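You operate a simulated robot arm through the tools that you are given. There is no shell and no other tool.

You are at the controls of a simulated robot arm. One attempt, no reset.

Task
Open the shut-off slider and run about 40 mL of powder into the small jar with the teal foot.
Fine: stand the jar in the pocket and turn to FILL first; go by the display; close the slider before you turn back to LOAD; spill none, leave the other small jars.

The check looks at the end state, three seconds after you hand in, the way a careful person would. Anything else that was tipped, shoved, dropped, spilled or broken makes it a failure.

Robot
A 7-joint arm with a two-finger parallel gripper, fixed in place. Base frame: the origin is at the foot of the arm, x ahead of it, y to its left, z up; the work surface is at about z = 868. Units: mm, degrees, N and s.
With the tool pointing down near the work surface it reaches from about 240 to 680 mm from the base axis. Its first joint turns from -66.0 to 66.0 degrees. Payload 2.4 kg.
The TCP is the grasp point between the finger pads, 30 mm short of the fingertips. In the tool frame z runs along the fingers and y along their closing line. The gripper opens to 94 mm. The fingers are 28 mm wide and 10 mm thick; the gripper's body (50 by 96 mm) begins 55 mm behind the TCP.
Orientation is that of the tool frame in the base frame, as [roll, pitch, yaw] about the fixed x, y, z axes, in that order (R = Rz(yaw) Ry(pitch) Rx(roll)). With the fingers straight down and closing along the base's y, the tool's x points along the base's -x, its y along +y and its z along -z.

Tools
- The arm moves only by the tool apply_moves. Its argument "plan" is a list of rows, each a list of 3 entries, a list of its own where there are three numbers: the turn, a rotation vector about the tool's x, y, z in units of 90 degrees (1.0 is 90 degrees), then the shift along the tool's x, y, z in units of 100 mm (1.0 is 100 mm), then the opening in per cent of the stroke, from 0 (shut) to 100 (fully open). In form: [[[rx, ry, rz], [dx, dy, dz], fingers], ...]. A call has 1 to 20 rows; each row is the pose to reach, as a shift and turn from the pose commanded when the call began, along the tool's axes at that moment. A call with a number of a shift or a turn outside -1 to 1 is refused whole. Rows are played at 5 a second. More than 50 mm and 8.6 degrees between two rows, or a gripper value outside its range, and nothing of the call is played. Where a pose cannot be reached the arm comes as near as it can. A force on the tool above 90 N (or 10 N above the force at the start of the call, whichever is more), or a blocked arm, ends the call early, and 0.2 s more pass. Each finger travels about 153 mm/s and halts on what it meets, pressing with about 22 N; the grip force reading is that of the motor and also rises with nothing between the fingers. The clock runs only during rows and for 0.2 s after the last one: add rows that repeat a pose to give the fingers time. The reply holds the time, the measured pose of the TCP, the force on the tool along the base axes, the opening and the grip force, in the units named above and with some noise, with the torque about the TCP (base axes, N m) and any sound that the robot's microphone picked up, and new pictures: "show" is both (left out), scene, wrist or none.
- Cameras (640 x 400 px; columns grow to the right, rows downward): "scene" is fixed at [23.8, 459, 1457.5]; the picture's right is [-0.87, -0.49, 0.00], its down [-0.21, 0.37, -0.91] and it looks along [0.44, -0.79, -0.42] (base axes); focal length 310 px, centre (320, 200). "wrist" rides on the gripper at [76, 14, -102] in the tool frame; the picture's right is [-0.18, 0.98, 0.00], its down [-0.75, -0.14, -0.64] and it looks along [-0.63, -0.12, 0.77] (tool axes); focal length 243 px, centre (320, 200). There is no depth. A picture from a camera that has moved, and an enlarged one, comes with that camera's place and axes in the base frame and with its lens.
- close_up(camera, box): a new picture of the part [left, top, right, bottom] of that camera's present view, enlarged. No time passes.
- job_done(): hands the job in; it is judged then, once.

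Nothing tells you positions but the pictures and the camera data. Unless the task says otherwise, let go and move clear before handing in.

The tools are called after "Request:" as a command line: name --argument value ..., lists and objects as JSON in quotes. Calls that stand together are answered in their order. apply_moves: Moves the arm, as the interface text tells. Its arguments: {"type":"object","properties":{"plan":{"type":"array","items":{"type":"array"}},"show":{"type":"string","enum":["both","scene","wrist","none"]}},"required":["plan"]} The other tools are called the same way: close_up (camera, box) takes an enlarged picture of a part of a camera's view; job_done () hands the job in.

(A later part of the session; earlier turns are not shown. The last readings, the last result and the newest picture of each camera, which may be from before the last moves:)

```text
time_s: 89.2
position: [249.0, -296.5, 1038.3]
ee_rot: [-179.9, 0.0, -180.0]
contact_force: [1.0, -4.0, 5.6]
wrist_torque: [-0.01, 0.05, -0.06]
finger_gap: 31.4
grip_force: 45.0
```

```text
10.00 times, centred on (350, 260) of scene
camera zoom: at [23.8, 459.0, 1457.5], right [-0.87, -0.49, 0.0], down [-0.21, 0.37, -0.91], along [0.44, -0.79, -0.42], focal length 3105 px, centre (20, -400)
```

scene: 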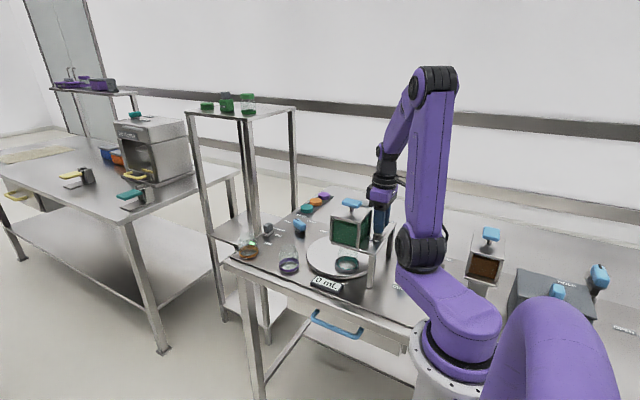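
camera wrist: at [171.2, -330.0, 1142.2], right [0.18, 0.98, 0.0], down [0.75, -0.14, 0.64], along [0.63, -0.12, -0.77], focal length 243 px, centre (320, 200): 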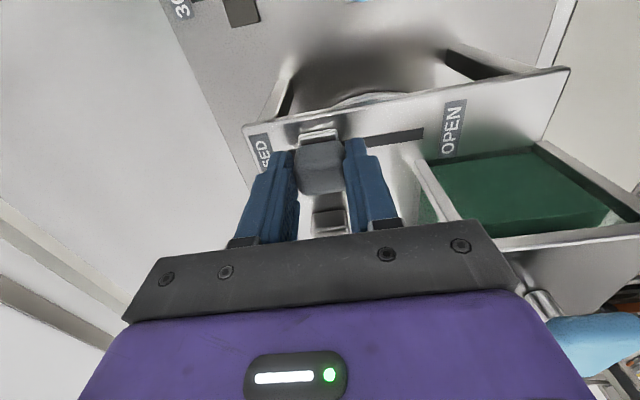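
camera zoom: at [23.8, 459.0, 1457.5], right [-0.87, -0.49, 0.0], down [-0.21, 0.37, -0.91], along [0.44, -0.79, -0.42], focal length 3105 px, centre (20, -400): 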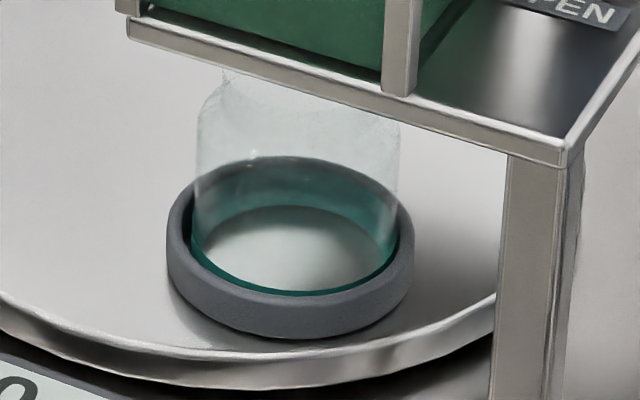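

Still nothing; the grey T-handle appears to be the capping press for the CAP position. I'll wait in short steps to see whether the shaker frees the powder.

Request:
apply_moves --plan '[[[0, 0, 0], [0, 0, 0], 22], [[0, 0, 0], [0, 0, 0], 22], [[0, 0, 0], [0, 0, 0], 22], [[0, 0, 0], [0, 0, 0], 22], [[0, 0, 0], [0, 0, 0], 22]]' --show "wrist"

Request:
close_up --camera "scene" --box '[290, 200, 400, 300]'

Request:
close_up --camera "scene" --box '[325, 195, 385, 245]'

Request:
close_up --camera "scene" --box '[225, 200, 325, 270]'

```text
time_s: 90.4
position: [249.4, -294.8, 1039.2]
ee_rot: [-180.0, 0.0, -179.9]
contact_force: [0.4, -3.5, 6.1]
wrist_torque: [-0.03, -0.01, -0.1]
finger_gap: 31.5
grip_force: 45.2
camera wrist: at [171.2, -280.2, 1142.2], right [0.18, 0.98, 0.0], down [0.75, -0.14, 0.64], along [0.63, -0.12, -0.77], focal length 243 px, centre (320, 200)
```

wrist: 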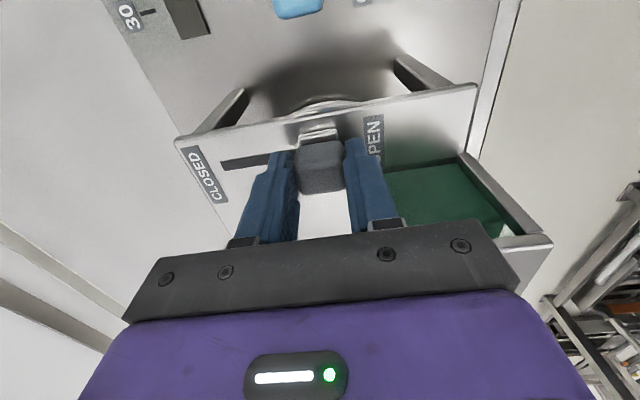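

```text
4.00 times, centred on (345, 250) of scene
camera zoom: at [23.8, 459.0, 1457.5], right [-0.87, -0.49, 0.0], down [-0.21, 0.37, -0.91], along [0.44, -0.79, -0.42], focal length 1242 px, centre (220, 0)
```

zoom: 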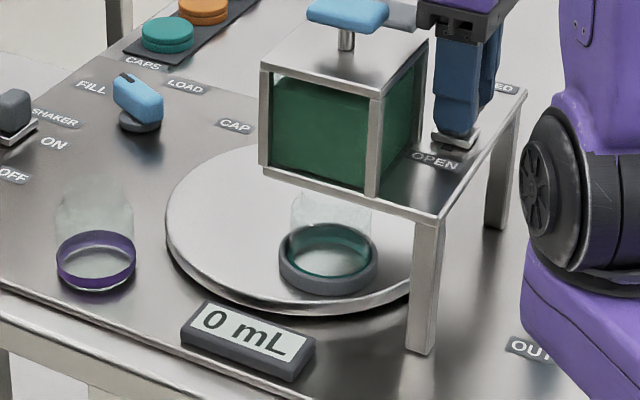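

```text
8.00 times, centred on (355, 220) of scene
camera zoom: at [23.8, 459.0, 1457.5], right [-0.87, -0.49, 0.0], down [-0.21, 0.37, -0.91], along [0.44, -0.79, -0.42], focal length 2484 px, centre (40, 40)
```

zoom: 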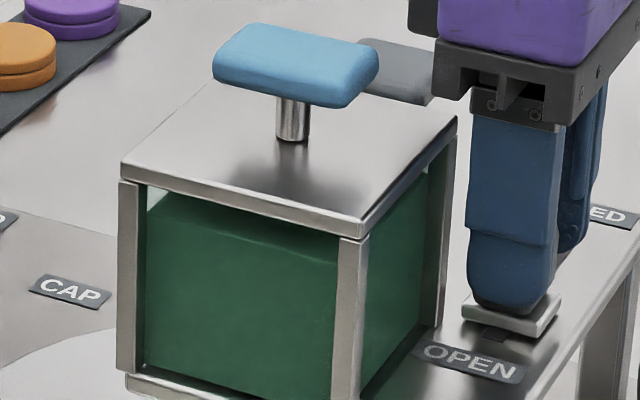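

```text
5.71 times, centred on (275, 235) of scene
camera zoom: at [23.8, 459.0, 1457.5], right [-0.87, -0.49, 0.0], down [-0.21, 0.37, -0.91], along [0.44, -0.79, -0.42], focal length 1774 px, centre (577, 0)
```

zoom: 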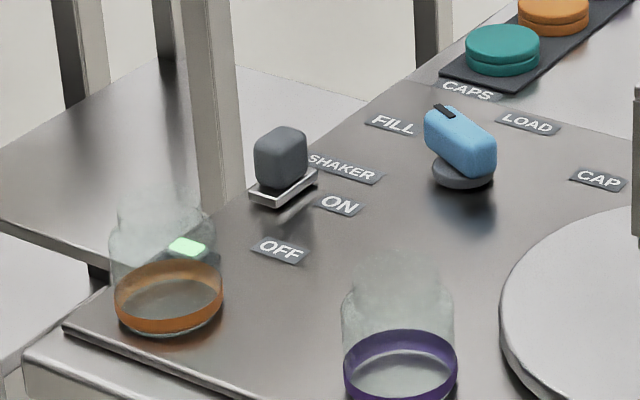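

The shaker lamp is lit but still no flow. The press and hopper positions suggest FILL is nearer 135° of disc, about 67–68° of knob, so the pocket may be a few degrees short and interlocked. I'll close the slider before touching the knob.

Request:
apply_moves --plan '[[[0, 0, 0], [0.0, -0.06, 0], 22], [[0, 0, 0], [0.0, -0.12, 0], 22], [[0, 0, 0], [0, -0.18, 0], 22], [[0, 0, 0], [0, -0.24, 0], 22], [[0, 0, 0], [0, -0.3, 0], 22], [[0, 0, 0], [0, -0.36, 0], 22], [[0, 0, 0], [0, -0.42, 0], 22], [[0, 0, 0], [0, -0.48, 0], 22], [[0, 0, 0], [0, -0.51, 0], 22], [[0, 0, 0], [0, -0.51, 0], 22]]' --show "wrist"

Request:
close_up --camera "scene" --box '[290, 200, 400, 300]'

```text
time_s: 92.6
position: [248.7, -345.0, 1039.1]
ee_rot: [180.0, 0.1, -179.9]
contact_force: [4.2, 7.9, 11.0]
wrist_torque: [0.16, -1.26, -0.06]
finger_gap: 31.1
grip_force: 45.0
camera wrist: at [171.2, -331.2, 1142.1], right [0.18, 0.98, 0.0], down [0.75, -0.14, 0.64], along [0.63, -0.12, -0.77], focal length 243 px, centre (320, 200)
```

wrist: 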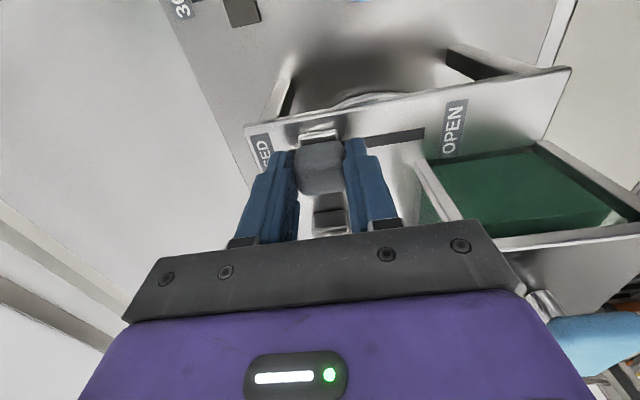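

```text
4.00 times, centred on (345, 250) of scene
camera zoom: at [23.8, 459.4, 1457.3], right [-0.87, -0.49, 0.0], down [-0.21, 0.37, -0.91], along [0.44, -0.79, -0.42], focal length 1242 px, centre (220, 0)
```

zoom: 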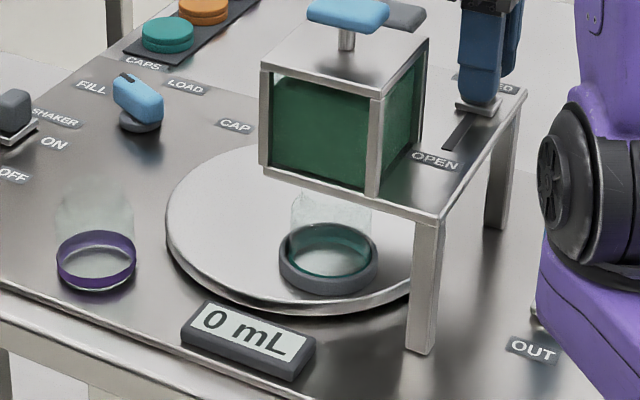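

The slider is closed. I'll release it, rise and travel back to the knob.

Request:
apply_moves --plan '[[[0, 0, 0], [0, 0.01, 0], 34], [[0, 0, 0], [0, 0.01, 0], 40], [[0, 0, 0], [0, 0.01, 0], 60], [[0, 0, 0], [0, 0.01, 0], 75], [[0, 0, 0], [0, 0.01, -0.15], 75], [[0, 0, 0], [0, 0.01, -0.35], 75], [[0, 0, 0], [0, 0.01, -0.6], 75], [[0, 0, 0], [0, 0.01, -0.8], 75], [[0, 0, 0], [0, 0.01, -1.0], 75]]' --show "none"

Request:
apply_moves --plan '[[[0, 0, 0], [-0.1, 0, -0.3], 75], [[0, 0, 0], [-0.4, -0.03, -0.35], 75], [[0, 0, 0], [-0.7, -0.05, -0.35], 75], [[0, 0, 0], [-1.0, -0.07, -0.35], 75]]' --show "none"

Request:
apply_moves --plan '[[[0, 0, 0], [-0.3, -0.02, 0], 75], [[0, 0, 0], [-0.6, -0.04, 0], 75], [[0, 0, 0], [-0.9, -0.06, 0], 75], [[0, 0, 0], [-1.0, -0.07, 0], 70]]' --show "none"

Request:
apply_moves --plan '[[[0, 0, 0.07], [-0.3, -0.02, 0.2], 65], [[0, 0, 0.14], [-0.6, -0.04, 0.4], 60], [[0, 0, 0.21], [-0.9, -0.06, 0.6], 60], [[0, 0, 0.279], [-1.0, -0.07, 0.8], 60], [[0, 0, 0.279], [-1.0, -0.07, 0.95], 60]]' --show "both"

```text
time_s: 94.6
position: [248.4, -343.6, 1139.7]
ee_rot: [-180.0, 0.0, -179.9]
contact_force: [-0.1, 0.8, 0.1]
wrist_torque: [0.03, 0.01, 0.01]
finger_gap: 70.6
grip_force: 0.1
```

```text
time_s: 95.6
position: [346.9, -352.7, 1174.0]
ee_rot: [180.0, 0.0, -179.9]
contact_force: [0.4, 0.3, -0.7]
wrist_torque: [0.01, 0.01, -0.01]
finger_gap: 70.6
grip_force: 0.1
```

```text
time_s: 96.6
position: [447.8, -358.0, 1172.4]
ee_rot: [179.9, 0.0, -179.9]
contact_force: [0.2, 0.5, -0.1]
wrist_torque: [0.0, -0.02, 0.02]
finger_gap: 65.8
grip_force: 0.1
```

```text
time_s: 97.8
position: [549.5, -365.3, 1078.9]
ee_rot: [180.0, 0.0, 155.0]
contact_force: [-0.1, -0.1, 1.1]
wrist_torque: [0.02, 0.03, 0.0]
finger_gap: 56.2
grip_force: 0.0
camera wrist: at [485.1, -319.1, 1181.8], right [0.58, 0.81, 0.0], down [0.62, -0.45, 0.64], along [0.52, -0.37, -0.77], focal length 243 px, centre (320, 200)
```

scene: 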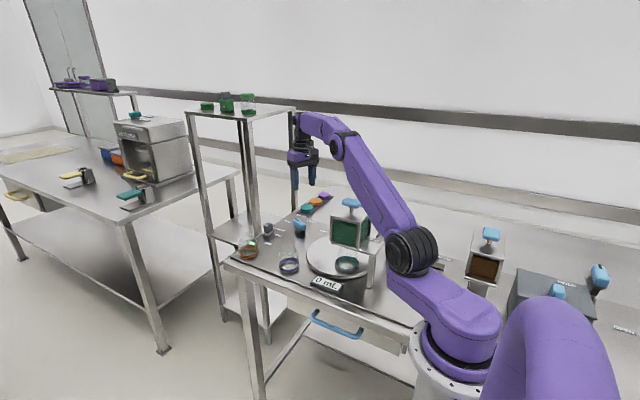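
wrist: 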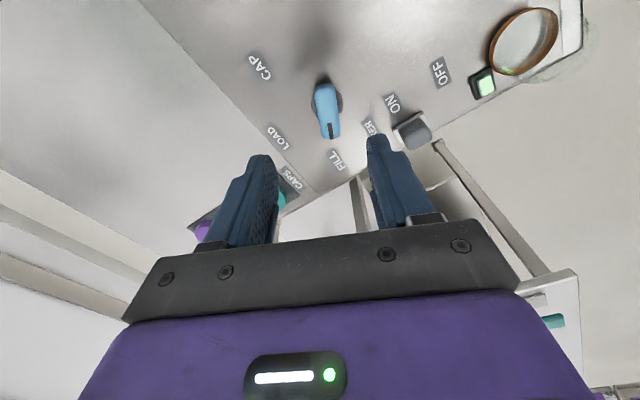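

Request:
apply_moves --plan '[[[0, 0, 0], [-0.05, 0.02, 0.2], 60], [[0, 0, 0], [-0.1, 0.033, 0.4], 60], [[0, 0, 0], [-0.1, 0.033, 0.6], 60], [[0, 0, 0], [-0.1, 0.033, 0.8], 60], [[0, 0, 0], [-0.1, 0.033, 1.0], 60], [[0, 0, 0], [-0.1, 0.033, 1.0], 60]]' --show "wrist"

Request:
close_up --camera "wrist" --box '[220, 40, 420, 240]'

```text
time_s: 99.2
position: [558.0, -366.0, 976.6]
ee_rot: [-180.0, 0.0, 155.0]
contact_force: [-0.7, 0.5, -0.1]
wrist_torque: [-0.01, -0.03, -0.03]
finger_gap: 56.4
grip_force: 0.1
camera wrist: at [494.1, -321.4, 1080.1], right [0.58, 0.81, 0.0], down [0.62, -0.45, 0.64], along [0.52, -0.37, -0.77], focal length 243 px, centre (320, 200)
```

wrist: 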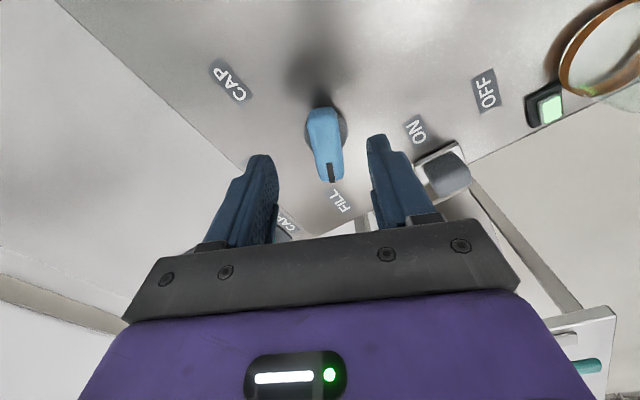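

```text
2.00 times, centred on (320, 140) of wrist
camera zoom: at [494.1, -321.4, 1080.1], right [0.58, 0.81, 0.0], down [0.62, -0.45, 0.64], along [0.52, -0.37, -0.77], focal length 485 px, centre (320, 320)
```

zoom: 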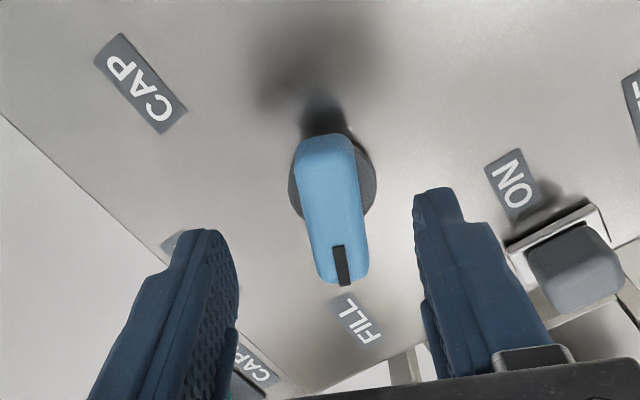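

Request:
apply_moves --plan '[[[0, 0, 0], [0, 0, 0.2], 60], [[0, 0, 0], [0, 0, 0.4], 60], [[0, 0, 0], [0, 0, 0.52], 60], [[0, 0, 0], [0, 0, 0.615], 60], [[0, 0, 0], [0, 0, 0.615], 45], [[0, 0, 0], [0, 0, 0.615], 36], [[0, 0, 0], [0, 0, 0.615], 31], [[0, 0, 0], [0, 0, 0.615], 28], [[0, 0, 0], [0, 0, 0.615], 24], [[0, 0, 0], [0, 0, 0.615], 10], [[0, 0, 0], [0, 0, 0.615], 10]]' --show "wrist"

Request:
close_up --camera "wrist" --box '[220, 40, 420, 240]'

Request:
close_up --camera "scene" --box '[290, 200, 400, 300]'

```text
time_s: 101.6
position: [559.3, -364.2, 917.3]
ee_rot: [180.0, -0.1, 155.1]
contact_force: [2.1, 8.5, 0.3]
wrist_torque: [0.13, 0.08, 0.03]
finger_gap: 23.8
grip_force: 45.0
camera wrist: at [495.2, -319.7, 1020.4], right [0.58, 0.81, 0.0], down [0.62, -0.45, 0.64], along [0.52, -0.37, -0.77], focal length 243 px, centre (320, 200)
```

wrist: 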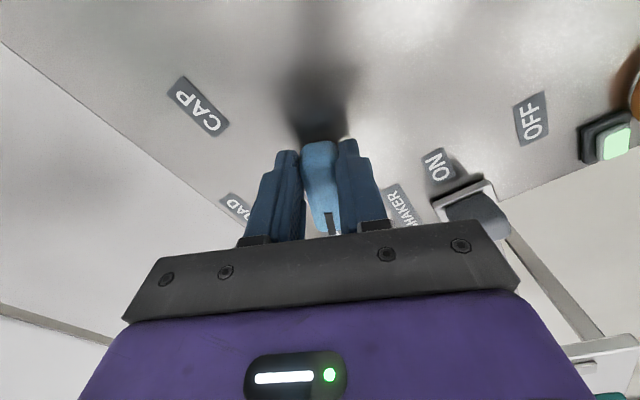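

```text
2.00 times, centred on (320, 140) of wrist
camera zoom: at [495.2, -319.7, 1020.4], right [0.58, 0.81, 0.0], down [0.62, -0.45, 0.64], along [0.52, -0.37, -0.77], focal length 485 px, centre (320, 320)
```

zoom: 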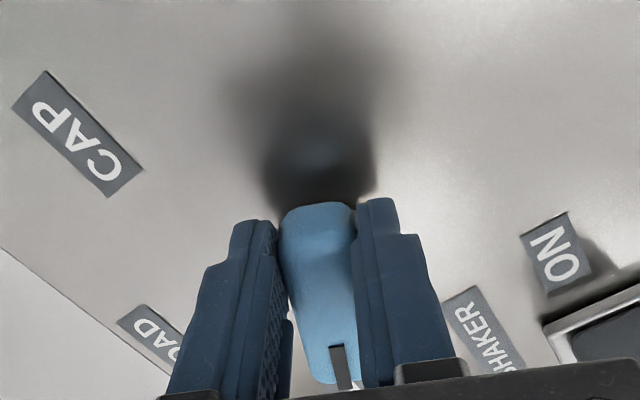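

```text
4.00 times, centred on (345, 250) of scene
camera zoom: at [23.9, 459.3, 1457.4], right [-0.87, -0.49, 0.0], down [-0.21, 0.37, -0.91], along [0.44, -0.79, -0.42], focal length 1242 px, centre (220, 0)
```

zoom: 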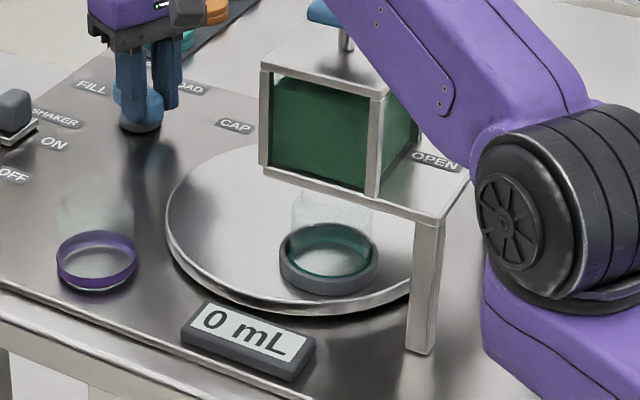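

Gripped again. I'll turn another 3° and look for a stop.

Request:
apply_moves --plan '[[[0, 0, -0.0167], [0, -0.0045, 0], 10], [[0, 0, -0.0333], [-0.0002, -0.009, 0], 10], [[0, 0, -0.0333], [-0.0002, -0.009, 0], 10]]' --show "none"

Request:
close_up --camera "scene" --box '[290, 200, 400, 300]'

```text
time_s: 102.4
position: [558.6, -364.9, 916.9]
ee_rot: [179.9, 0.0, 158.1]
contact_force: [8.8, 14.5, -5.8]
wrist_torque: [-0.03, -0.25, -1.5]
finger_gap: 24.3
grip_force: 45.2
```

```text
4.00 times, centred on (345, 250) of scene
camera zoom: at [24.1, 459.3, 1457.3], right [-0.87, -0.49, 0.0], down [-0.21, 0.37, -0.91], along [0.44, -0.79, -0.42], focal length 1242 px, centre (220, 0)
```

zoom: 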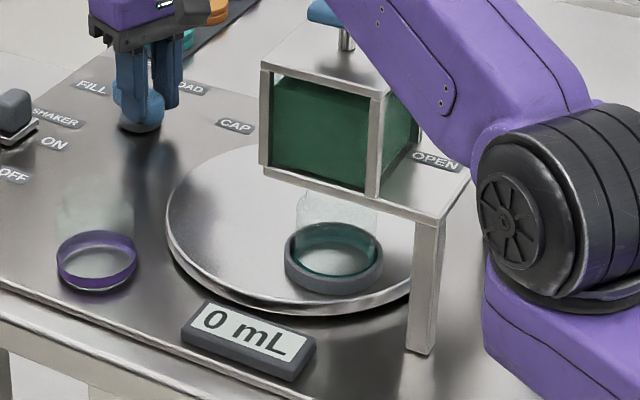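

A clear torque (1.5 N m) shows the knob is now at its FILL end stop, and the pocket has moved a little further. I'll release and check that it stays.

Request:
apply_moves --plan '[[[0, 0, -0.0333], [-0.0002, -0.009, 0], 26], [[0, 0, -0.0333], [-0.0002, -0.009, 0], 30], [[0, 0, -0.0333], [-0.0002, -0.009, 0], 45], [[0, 0, -0.0333], [-0.0002, -0.009, 0], 60], [[0, 0, -0.0333], [-0.0002, -0.009, -0.15], 60], [[0, 0, -0.0333], [-0.0002, -0.009, -0.35], 60], [[0, 0, -0.0333], [-0.0002, -0.009, -0.6], 60], [[0, 0, -0.0333], [-0.0002, -0.009, -0.9], 60]]' --show "wrist"

Request:
close_up --camera "scene" --box '[270, 200, 400, 300]'

Request:
close_up --camera "wrist" --box '[220, 40, 420, 240]'

```text
time_s: 104.2
position: [558.3, -367.9, 1007.9]
ee_rot: [-179.9, -0.1, 161.0]
contact_force: [-0.7, -0.3, -0.6]
wrist_torque: [-0.01, 0.0, 0.02]
finger_gap: 56.1
grip_force: 0.1
camera wrist: at [489.6, -328.6, 1110.6], right [0.49, 0.87, 0.0], down [0.67, -0.38, 0.64], along [0.56, -0.32, -0.77], focal length 243 px, centre (320, 200)
```

wrist: 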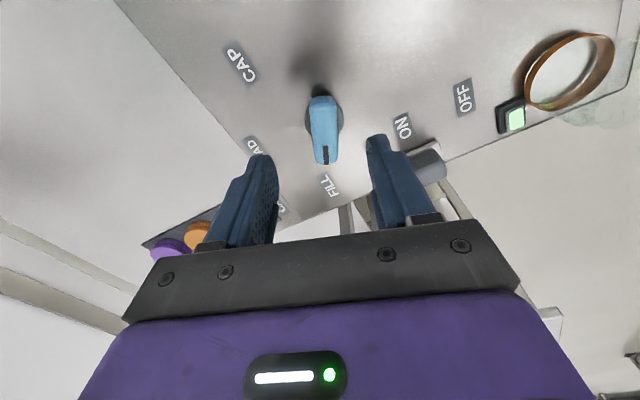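

```text
4.00 times, centred on (335, 250) of scene
camera zoom: at [23.8, 459.0, 1457.5], right [-0.87, -0.49, 0.0], down [-0.21, 0.37, -0.91], along [0.44, -0.79, -0.42], focal length 1242 px, centre (260, 0)
```

zoom: 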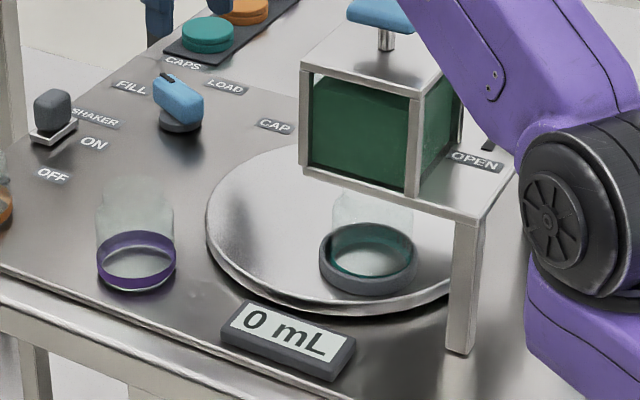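

```text
2.00 times, centred on (320, 140) of wrist
camera zoom: at [489.6, -328.6, 1110.6], right [0.49, 0.87, 0.0], down [0.67, -0.38, 0.64], along [0.56, -0.32, -0.77], focal length 485 px, centre (320, 320)
```

zoom: 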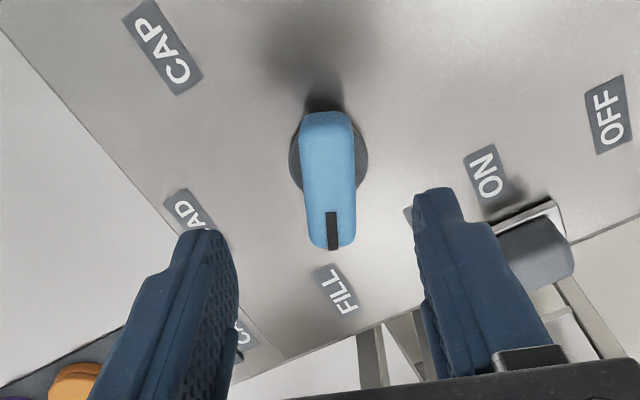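

The knob springs back to exactly its detent, so FILL was already properly selected. Something else is holding back the flow. I'll look around the station for other controls.

Request:
close_up --camera "scene" --box '[380, 220, 480, 320]'

Request:
close_up --camera "scene" --box '[190, 80, 290, 140]'

Request:
close_up --camera "scene" --box '[325, 190, 395, 250]'

Request:
close_up --camera "scene" --box '[270, 280, 400, 370]'

```text
4.00 times, centred on (430, 270) of scene
camera zoom: at [23.8, 459.0, 1457.5], right [-0.87, -0.49, 0.0], down [-0.21, 0.37, -0.91], along [0.44, -0.79, -0.42], focal length 1242 px, centre (-120, -80)
```

zoom: 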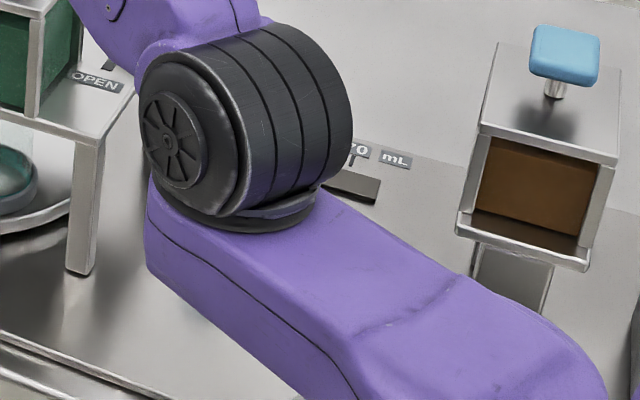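

```text
6.40 times, centred on (240, 110) of scene
camera zoom: at [23.8, 459.0, 1457.5], right [-0.87, -0.49, 0.0], down [-0.21, 0.37, -0.91], along [0.44, -0.79, -0.42], focal length 1987 px, centre (832, 776)
```

zoom: 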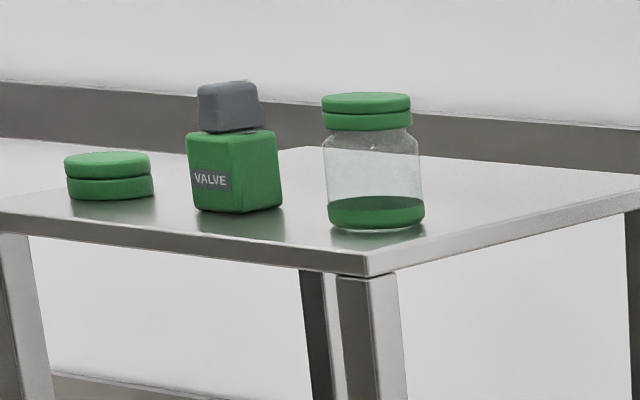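

```text
6.67 times, centred on (360, 220) of scene
camera zoom: at [23.8, 459.0, 1457.5], right [-0.87, -0.49, 0.0], down [-0.21, 0.37, -0.91], along [0.44, -0.79, -0.42], focal length 2070 px, centre (53, 67)
```

zoom: 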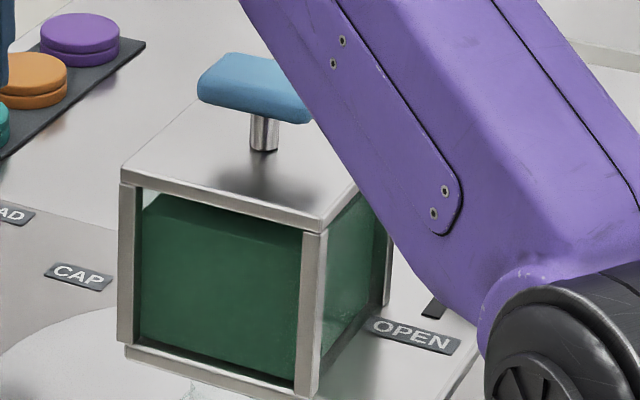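

```text
4.44 times, centred on (335, 325) of scene
camera zoom: at [23.8, 459.0, 1457.5], right [-0.87, -0.49, 0.0], down [-0.21, 0.37, -0.91], along [0.44, -0.79, -0.42], focal length 1380 px, centre (253, -356)
```

zoom: 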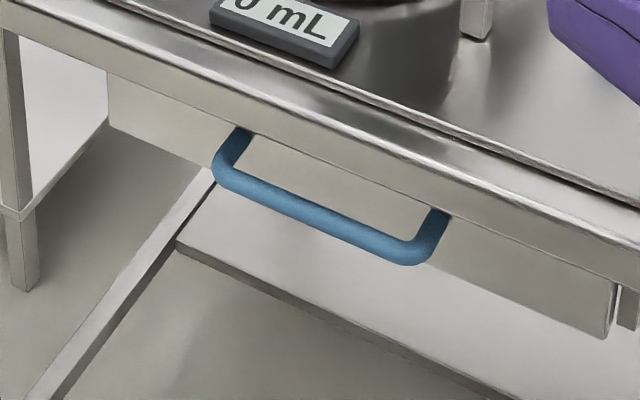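

The remaining controls belong to other stations. The knob is now reseated exactly in its detent and the shaker has been running a while, so I'll go back and retry the slider with a longer look.

Request:
apply_moves --plan '[[[0, 0, -0.07], [0, 0, -0.2], 70], [[0, 0, -0.14], [0, 0, -0.4], 75], [[0, 0, -0.211], [0, 0, -0.6], 80], [[0, 0, -0.211], [0, 0, -0.8], 80], [[0, 0, -0.211], [0, 0, -1.0], 80], [[0, 0, -0.211], [0, 0, -1.0], 80]]' --show "none"

Request:
apply_moves --plan '[[[0, 0, 0], [0.25, 0.02, -0.15], 80], [[0, 0, 0], [0.5, 0.04, -0.3], 80], [[0, 0, 0], [0.75, 0.06, -0.45], 80], [[0, 0, 0], [1.0, 0.08, -0.6], 80]]' --show "none"

Request:
apply_moves --plan '[[[0, 0, 0], [0.25, 0.02, 0], 80], [[0, 0, 0], [0.5, 0.04, 0], 80], [[0, 0, 0], [0.75, 0.06, 0], 80], [[0, 0, 0], [1.0, 0.08, 0], 80]]' --show "none"

Request:
apply_moves --plan '[[[0, 0, 0], [0.25, 0.02, 0], 80], [[0, 0, 0], [0.5, 0.04, 0], 80], [[0, 0, 0], [0.75, 0.05, 0], 80], [[0, 0, 0], [1.0, 0.06, 0], 80]]' --show "both"

```text
time_s: 105.6
position: [555.2, -365.4, 1106.3]
ee_rot: [-180.0, 0.0, 180.0]
contact_force: [0.0, 1.1, -0.5]
wrist_torque: [-0.01, 0.02, -0.01]
finger_gap: 75.1
grip_force: 0.0
out of reach, approached as far as the arm can: row 5, 6
```

```text
time_s: 106.6
position: [454.9, -356.7, 1166.7]
ee_rot: [-180.0, 0.0, 180.0]
contact_force: [-0.1, 0.1, 0.0]
wrist_torque: [0.04, -0.03, 0.02]
finger_gap: 75.4
grip_force: 0.1
```

```text
time_s: 107.6
position: [355.9, -349.2, 1165.3]
ee_rot: [-179.9, 0.0, 180.0]
contact_force: [-0.1, 0.4, 0.4]
wrist_torque: [0.01, -0.02, -0.03]
finger_gap: 75.1
grip_force: 0.0
```

```text
time_s: 108.6
position: [254.9, -342.9, 1166.7]
ee_rot: [180.0, 0.0, 180.0]
contact_force: [0.1, -0.6, 0.5]
wrist_torque: [0.0, -0.02, 0.01]
finger_gap: 75.1
grip_force: 0.0
camera wrist: at [178.0, -327.2, 1270.0], right [0.18, 0.98, 0.0], down [0.75, -0.14, 0.64], along [0.63, -0.12, -0.77], focal length 243 px, centre (320, 200)
```

scene: 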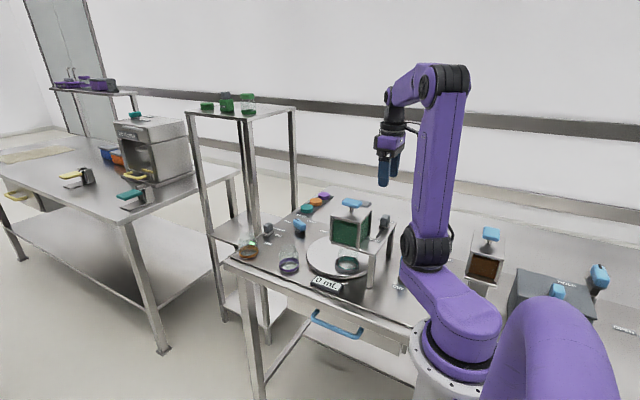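
wrist: 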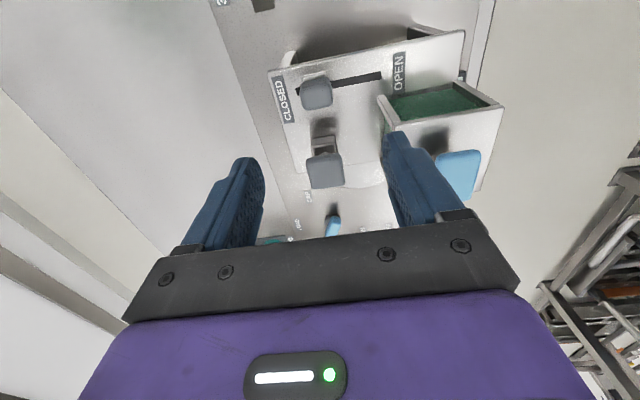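

Request:
apply_moves --plan '[[[0, 0, 0], [0.03, -0.02, 0.2], 80], [[0, 0, 0], [0.05, -0.027, 0.45], 80], [[0, 0, 0], [0.05, -0.027, 0.7], 80], [[0, 0, 0], [0.05, -0.027, 0.88], 80], [[0, 0, 0], [0.05, -0.027, 0.88], 80]]' --show "wrist"

Request:
close_up --camera "wrist" --box '[200, 20, 440, 220]'

```text
time_s: 109.8
position: [249.4, -345.8, 1076.7]
ee_rot: [180.0, 0.1, -179.9]
contact_force: [-0.6, -0.2, 0.0]
wrist_torque: [-0.01, 0.03, 0.0]
finger_gap: 75.3
grip_force: 0.0
camera wrist: at [171.9, -330.4, 1180.3], right [0.18, 0.98, 0.0], down [0.75, -0.14, 0.64], along [0.63, -0.12, -0.77], focal length 243 px, centre (320, 200)
```

wrist: 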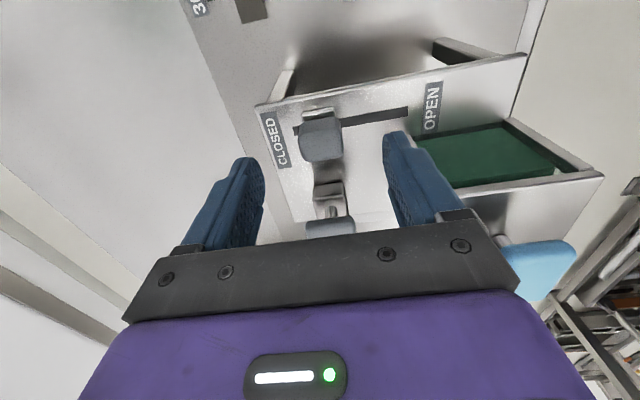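

```text
2.00 times, centred on (320, 120) of wrist
camera zoom: at [171.9, -330.4, 1180.3], right [0.18, 0.98, 0.0], down [0.75, -0.14, 0.64], along [0.63, -0.12, -0.77], focal length 485 px, centre (320, 360)
```

zoom: 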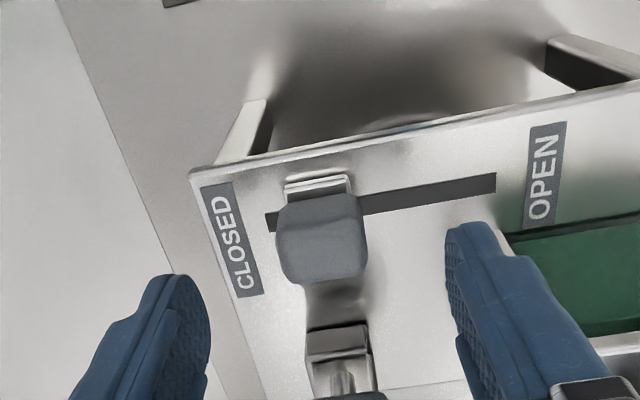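

Request:
apply_moves --plan '[[[0, 0, 0], [0, 0, 0.15], 80], [[0, 0, 0], [0, 0, 0.28], 80], [[0, 0, 0], [0, 0, 0.38], 80], [[0, 0, 0], [0, 0, 0.38], 60], [[0, 0, 0], [0, 0, 0.38], 48], [[0, 0, 0], [0, 0, 0.38], 42], [[0, 0, 0], [0, 0, 0.38], 38], [[0, 0, 0], [0, 0, 0.38], 35], [[0, 0, 0], [0, 0, 0.38], 32], [[0, 0, 0], [0, 0, 0.38], 22], [[0, 0, 0], [0, 0, 0.38], 22]]' --show "none"

Request:
apply_moves --plan '[[[0, 0, 0], [0, 0.05, 0], 22], [[0, 0, 0], [0, 0.1, 0], 22], [[0, 0, 0], [0, 0.15, 0], 22]]' --show "none"

Request:
close_up --camera "scene" --box '[290, 200, 400, 300]'

```text
time_s: 112.2
position: [250.1, -345.1, 1039.2]
ee_rot: [179.9, 0.0, -179.9]
contact_force: [-0.2, 6.9, 1.6]
wrist_torque: [0.14, 0.1, 0.0]
finger_gap: 31.3
grip_force: 44.8
```

```text
time_s: 113.0
position: [250.1, -332.3, 1038.7]
ee_rot: [179.9, -0.1, 180.0]
contact_force: [1.2, -0.8, -26.8]
wrist_torque: [-0.08, -0.88, 0.07]
finger_gap: 31.2
grip_force: 45.0
```

```text
4.00 times, centred on (345, 250) of scene
camera zoom: at [24.0, 458.7, 1457.6], right [-0.87, -0.49, 0.0], down [-0.21, 0.37, -0.91], along [0.44, -0.79, -0.42], focal length 1242 px, centre (220, 0)
```

zoom: 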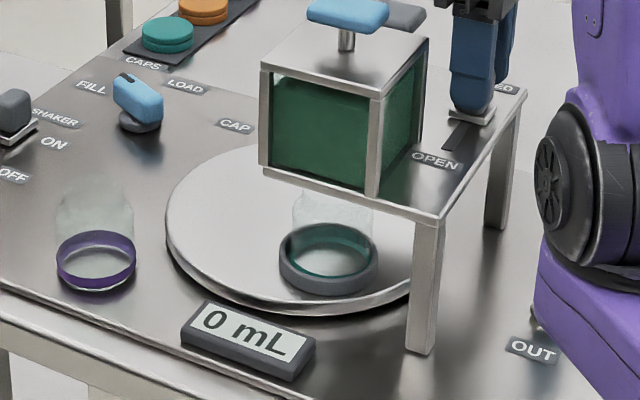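

Request:
apply_moves --plan '[[[0, 0, 0], [0, 0.04, 0.008], 22], [[0, 0, 0], [0, 0.07, 0.008], 22], [[0, 0, 0], [0, 0.1, 0.008], 22]]' --show "none"

Request:
close_up --camera "scene" --box '[290, 200, 400, 300]'

```text
time_s: 113.8
position: [249.5, -320.8, 1040.3]
ee_rot: [-179.9, 0.0, -179.9]
contact_force: [2.4, -0.2, -16.0]
wrist_torque: [0.03, 0.46, 0.04]
finger_gap: 31.5
grip_force: 44.6
```

```text
4.00 times, centred on (345, 250) of scene
camera zoom: at [24.0, 458.8, 1457.5], right [-0.87, -0.49, 0.0], down [-0.21, 0.37, -0.91], along [0.44, -0.79, -0.42], focal length 1242 px, centre (220, 0)
```

zoom: 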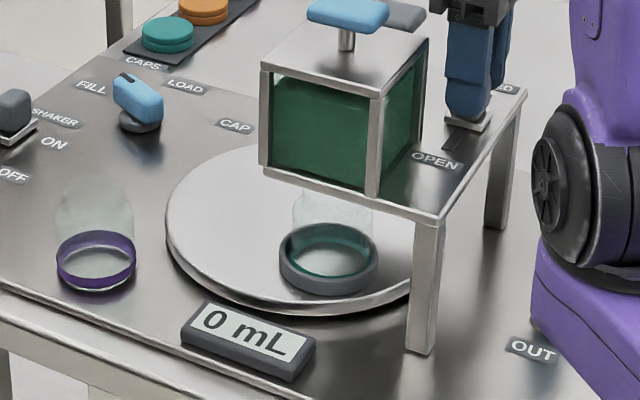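

Request:
apply_moves --plan '[[[0, 0, 0], [0, 0.04, 0.005], 22], [[0, 0, 0], [0, 0.07, 0.005], 22], [[0, 0, 0], [0, 0.1, 0.005], 22]]' --show "none"

Request:
close_up --camera "scene" --box '[290, 200, 400, 300]'

```text
time_s: 114.6
position: [250.4, -313.0, 1038.8]
ee_rot: [-179.8, 0.1, -180.0]
contact_force: [0.1, -0.9, 14.0]
wrist_torque: [0.21, 0.23, 0.08]
finger_gap: 31.4
grip_force: 44.7
```

```text
4.00 times, centred on (345, 250) of scene
camera zoom: at [23.7, 459.1, 1457.4], right [-0.87, -0.49, 0.0], down [-0.21, 0.37, -0.91], along [0.44, -0.79, -0.42], focal length 1242 px, centre (220, 0)
```

zoom: 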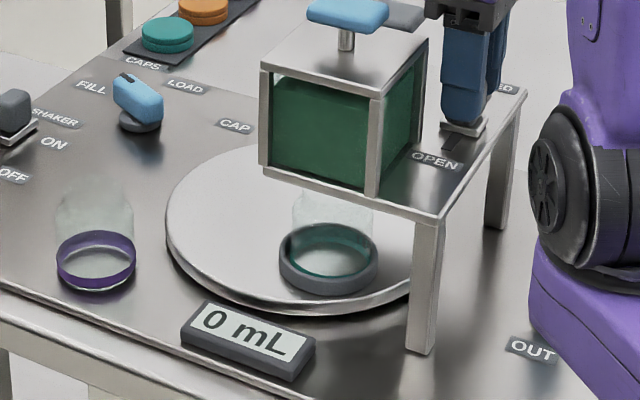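

Request:
apply_moves --plan '[[[0, 0, 0], [0, 0.04, -0.005], 22], [[0, 0, 0], [0, 0.08, -0.005], 22], [[0, 0, 0], [0, 0.11, -0.005], 22], [[0, 0, 0], [0, 0.14, -0.005], 22], [[0, 0, 0], [0, 0.14, -0.005], 22]]' --show "none"

Request:
close_up --camera "scene" --box '[290, 200, 400, 300]'

```text
time_s: 115.8
position: [249.2, -298.0, 1039.1]
ee_rot: [-180.0, -0.1, 180.0]
contact_force: [-2.4, 0.2, 13.8]
wrist_torque: [-0.01, -0.31, -0.16]
finger_gap: 31.3
grip_force: 44.7
```

```text
4.00 times, centred on (345, 250) of scene
camera zoom: at [23.6, 459.2, 1457.4], right [-0.87, -0.49, 0.0], down [-0.21, 0.37, -0.91], along [0.44, -0.79, -0.42], focal length 1242 px, centre (220, 0)
```

zoom: 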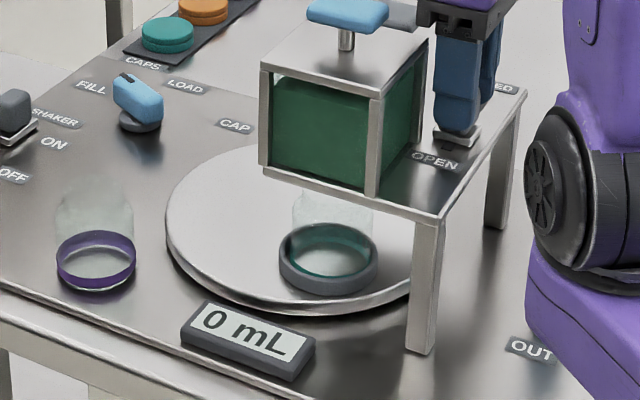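

Request:
apply_moves --plan '[[[0, 0, 0], [0, 0.03, 0], 22], [[0, 0, 0], [0, 0.04, 0], 22], [[0, 0, 0], [0, 0.04, 0], 22], [[0, 0, 0], [0, 0.04, 0], 22], [[0, 0, 0], [0, 0.04, 0], 22], [[0, 0, 0], [0, 0.04, 0], 22], [[0, 0, 0], [0, 0.04, 0], 22], [[0, 0, 0], [0, 0.04, 0], 22]]' --show "none"

Request:
close_up --camera "scene" --box '[290, 200, 400, 300]'

```text
time_s: 117.6
position: [250.0, -294.7, 1038.5]
ee_rot: [180.0, 0.0, -180.0]
contact_force: [-11.8, -8.6, 17.0]
wrist_torque: [-0.23, 0.33, 0.03]
finger_gap: 31.3
grip_force: 43.9
```

```text
4.00 times, centred on (345, 250) of scene
camera zoom: at [23.3, 458.9, 1457.5], right [-0.87, -0.49, 0.0], down [-0.21, 0.37, -0.91], along [0.44, -0.79, -0.42], focal length 1242 px, centre (220, 0)
```

zoom: 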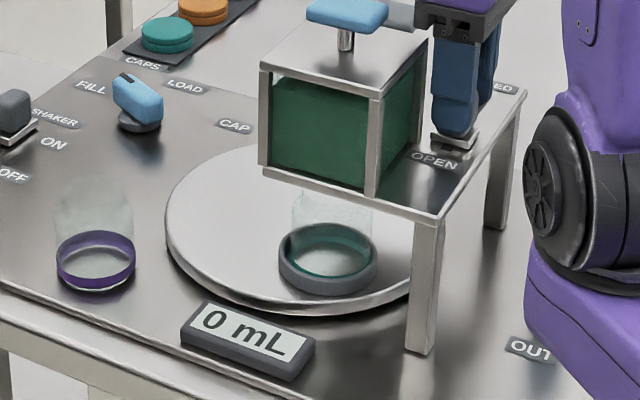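

Request:
apply_moves --plan '[[[0, 0, 0], [0, -0.01, 0], 22], [[0, 0, 0], [0, -0.01, 0], 22], [[0, 0, 0], [0, -0.01, 0], 22], [[0, 0, 0], [0, -0.01, 0], 22], [[0, 0, 0], [0, -0.01, 0], 22], [[0, 0, 0], [0, -0.01, 0], 22], [[0, 0, 0], [0, -0.01, 0], 22], [[0, 0, 0], [0, -0.01, 0], 22]]' --show "both"

Request:
close_up --camera "scene" --box '[290, 200, 400, 300]'

Request:
close_up --camera "wrist" --box '[160, 20, 560, 270]'

Request:
close_up --camera "scene" --box '[335, 235, 365, 275]'

```text
time_s: 119.4
position: [249.0, -294.6, 1039.8]
ee_rot: [-179.9, -0.1, 180.0]
contact_force: [-12.4, -3.7, 5.4]
wrist_torque: [-0.11, 0.31, -0.03]
finger_gap: 31.4
grip_force: 44.6
camera wrist: at [172.5, -280.1, 1142.0], right [0.18, 0.98, 0.0], down [0.75, -0.14, 0.64], along [0.63, -0.12, -0.77], focal length 243 px, centre (320, 200)
```

scene: 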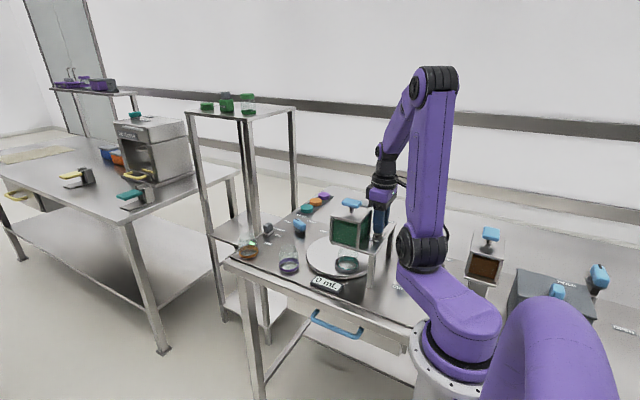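
wrist: 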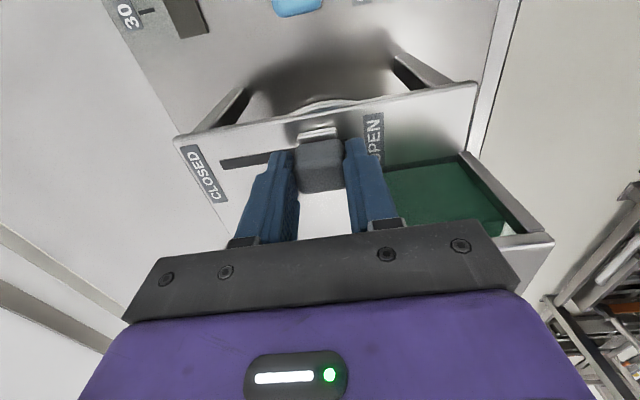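

```text
4.00 times, centred on (345, 250) of scene
camera zoom: at [23.4, 458.9, 1457.5], right [-0.87, -0.49, 0.0], down [-0.21, 0.37, -0.91], along [0.44, -0.79, -0.42], focal length 1242 px, centre (220, 0)
```

zoom: 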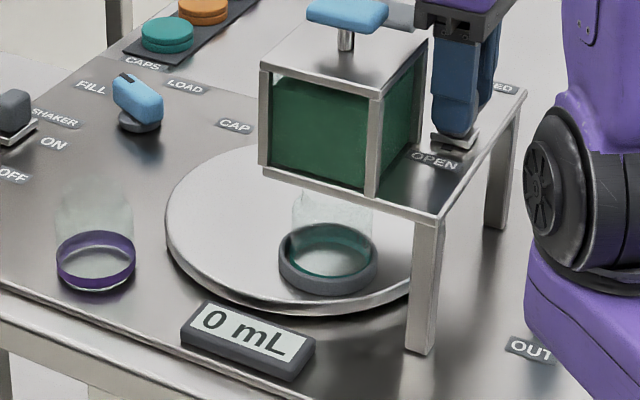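

```text
1.60 times, centred on (360, 145) of wrist
camera zoom: at [172.5, -280.1, 1142.0], right [0.18, 0.98, 0.0], down [0.75, -0.14, 0.64], along [0.63, -0.12, -0.77], focal length 388 px, centre (256, 288)
```

zoom: 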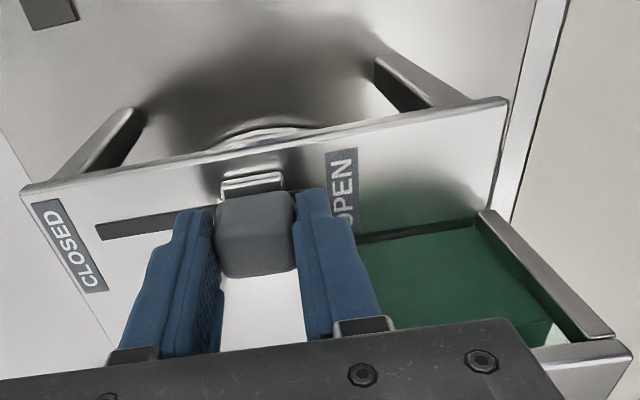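

```text
10.00 times, centred on (350, 255) of scene
camera zoom: at [23.4, 458.9, 1457.5], right [-0.87, -0.49, 0.0], down [-0.21, 0.37, -0.91], along [0.44, -0.79, -0.42], focal length 3105 px, centre (20, -350)
```

zoom: 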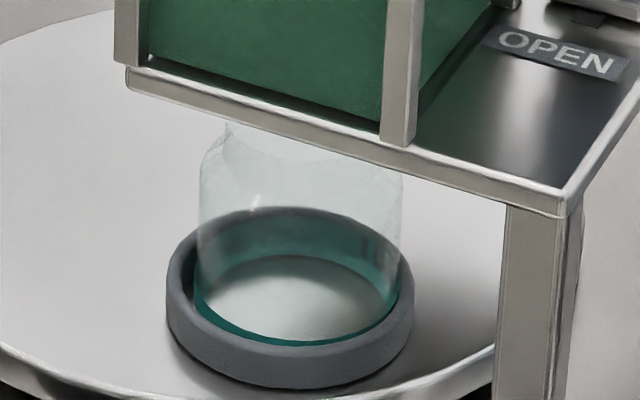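

Still 0. Bridged powder may need the shaker to work for a while with the gate open, so I'll keep waiting in short checked steps.

Request:
apply_moves --plan '[[[0, 0, 0], [0, 0, 0], 22], [[0, 0, 0], [0, 0, 0], 22], [[0, 0, 0], [0, 0, 0], 22], [[0, 0, 0], [0, 0, 0], 22], [[0, 0, 0], [0, 0, 0], 22], [[0, 0, 0], [0, 0, 0], 22], [[0, 0, 0], [0, 0, 0], 22]]' --show "none"

Request:
close_up --camera "scene" --box '[230, 190, 390, 300]'

```text
time_s: 121.0
position: [249.8, -294.3, 1038.9]
ee_rot: [-180.0, -0.1, 179.9]
contact_force: [-13.1, -4.3, -1.7]
wrist_torque: [-0.1, 0.34, 0.05]
finger_gap: 31.3
grip_force: 45.1
```

```text
3.64 times, centred on (310, 245) of scene
camera zoom: at [23.4, 458.9, 1457.5], right [-0.87, -0.49, 0.0], down [-0.21, 0.37, -0.91], along [0.44, -0.79, -0.42], focal length 1129 px, centre (356, 36)
```

zoom: 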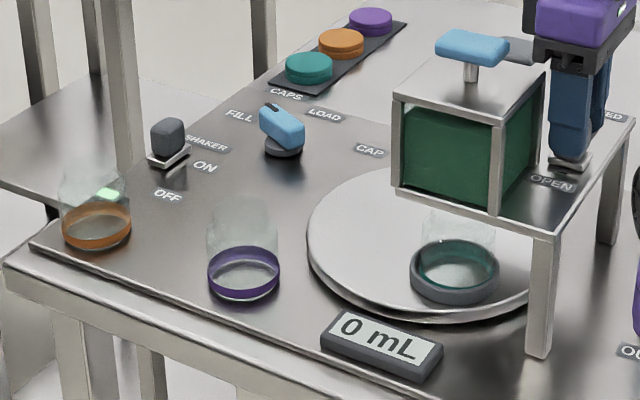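

Still 0 after 6 s fully open. I'll close the slider again and take a proper look underneath the hopper at the spout and jar mouth.

Request:
apply_moves --plan '[[[0, 0, 0], [0.0, -0.06, 0], 22], [[0, 0, 0], [0.0, -0.12, 0], 22], [[0, 0, 0], [0, -0.18, 0], 22], [[0, 0, 0], [0, -0.24, 0], 22], [[0, 0, 0], [0, -0.3, 0], 22], [[0, 0, 0], [0, -0.36, 0], 22], [[0, 0, 0], [0, -0.42, 0], 22], [[0, 0, 0], [0, -0.48, 0], 22], [[0, 0, 0], [0, -0.515, 0], 22], [[0, 0, 0], [0, -0.515, 0], 22]]' --show "none"

Request:
apply_moves --plan '[[[0, 0, 0], [0, 0.01, 0], 34], [[0, 0, 0], [0, 0.01, 0], 40], [[0, 0, 0], [0, 0.01, 0], 60], [[0, 0, 0], [0, 0.01, 0], 75], [[0, 0, 0], [0, 0.01, -0.15], 75], [[0, 0, 0], [0, 0.01, -0.35], 75], [[0, 0, 0], [0, 0.01, -0.6], 60], [[0, 0, 0], [0, 0.01, -0.8], 40], [[0, 0, 0], [0, 0.01, -1.0], 20]]' --show "wrist"

Request:
apply_moves --plan '[[[0, 0, 0], [-0.1, 0.3, -0.45], 5], [[0, 0, 0], [-0.3, 0.5, -0.6], 5], [[0, 0, 0], [-0.5, 0.75, -0.6], 5], [[0, 0, 0], [-0.65, 1.0, -0.6], 5]]' --show "none"

Request:
apply_moves --plan '[[[0, 0, 0.083], [0, 0.25, 0], 5], [[0, 0, 0.167], [0, 0.5, 0], 5], [[0, 0, 0.25], [0, 0.75, 0], 5], [[0, 0, 0.333], [0, 1.0, 0], 5], [[0, 0, 0.417], [0, 1.0, 0], 5], [[0, 0, 0.5], [0, 1.0, 0], 5], [[0, 0, 0.583], [0, 1.0, 0], 5], [[0, 0, 0.667], [0, 1.0, 0], 5], [[0, 0, 0.75], [0, 1.0, 0], 5], [[0, 0, 0.833], [0, 1.0, 0], 5], [[0, 0, 0.917], [0, 1.0, 0], 5], [[0, 0, 1.0], [0, 1.0, 0], 5]]' --show "both"

```text
time_s: 123.2
position: [249.8, -346.2, 1039.9]
ee_rot: [179.9, -0.1, 180.0]
contact_force: [-13.0, 6.2, -6.1]
wrist_torque: [0.16, 0.51, 0.1]
finger_gap: 31.4
grip_force: 44.4
```

```text
time_s: 125.2
position: [249.4, -346.6, 1138.7]
ee_rot: [-179.9, 0.0, -180.0]
contact_force: [-0.3, -0.2, -0.4]
wrist_torque: [0.01, -0.01, -0.01]
finger_gap: 18.6
grip_force: 0.0
camera wrist: at [173.4, -331.4, 1242.2], right [0.18, 0.98, 0.0], down [0.75, -0.14, 0.64], along [0.63, -0.12, -0.77], focal length 243 px, centre (320, 200)
```

wrist: 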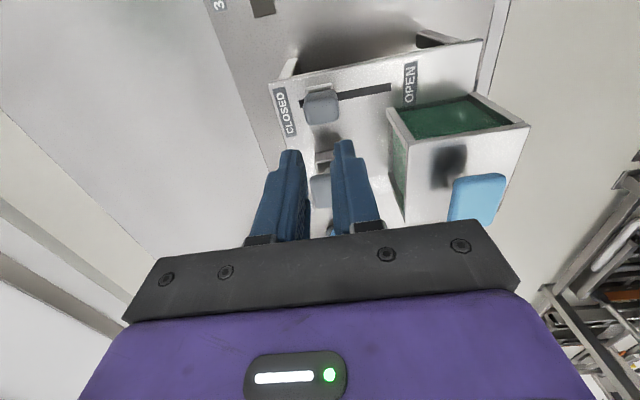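

```text
refused: row 1 steps farther than a row can; nothing moved
```

```text
time_s: 127.8
position: [250.5, -244.4, 1138.8]
ee_rot: [180.0, -0.1, 89.6]
contact_force: [0.3, 0.1, -0.5]
wrist_torque: [-0.02, 0.04, 0.0]
finger_gap: 4.8
grip_force: 0.1
camera wrist: at [263.0, -168.6, 1242.2], right [0.98, -0.19, 0.0], down [-0.14, -0.75, 0.64], along [-0.12, -0.63, -0.77], focal length 243 px, centre (320, 200)
```

scene: 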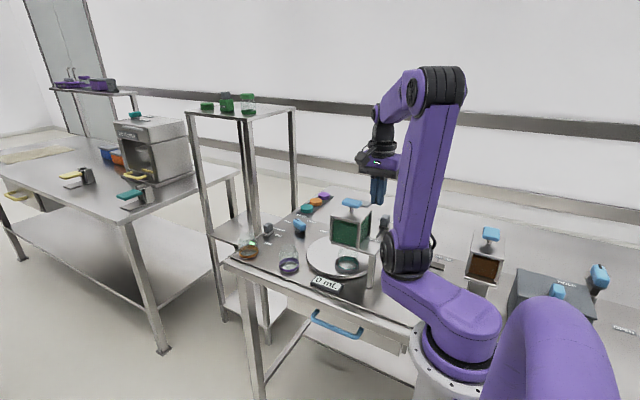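
wrist: 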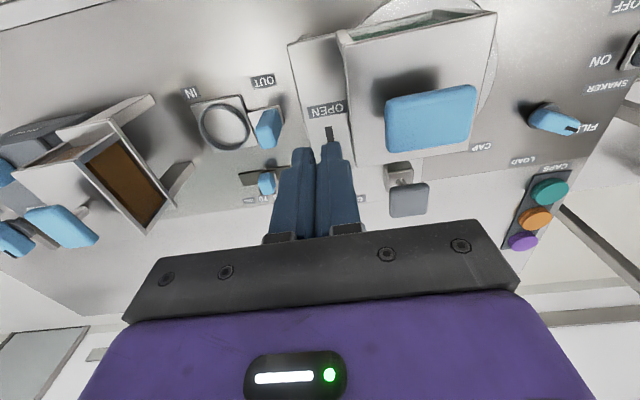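

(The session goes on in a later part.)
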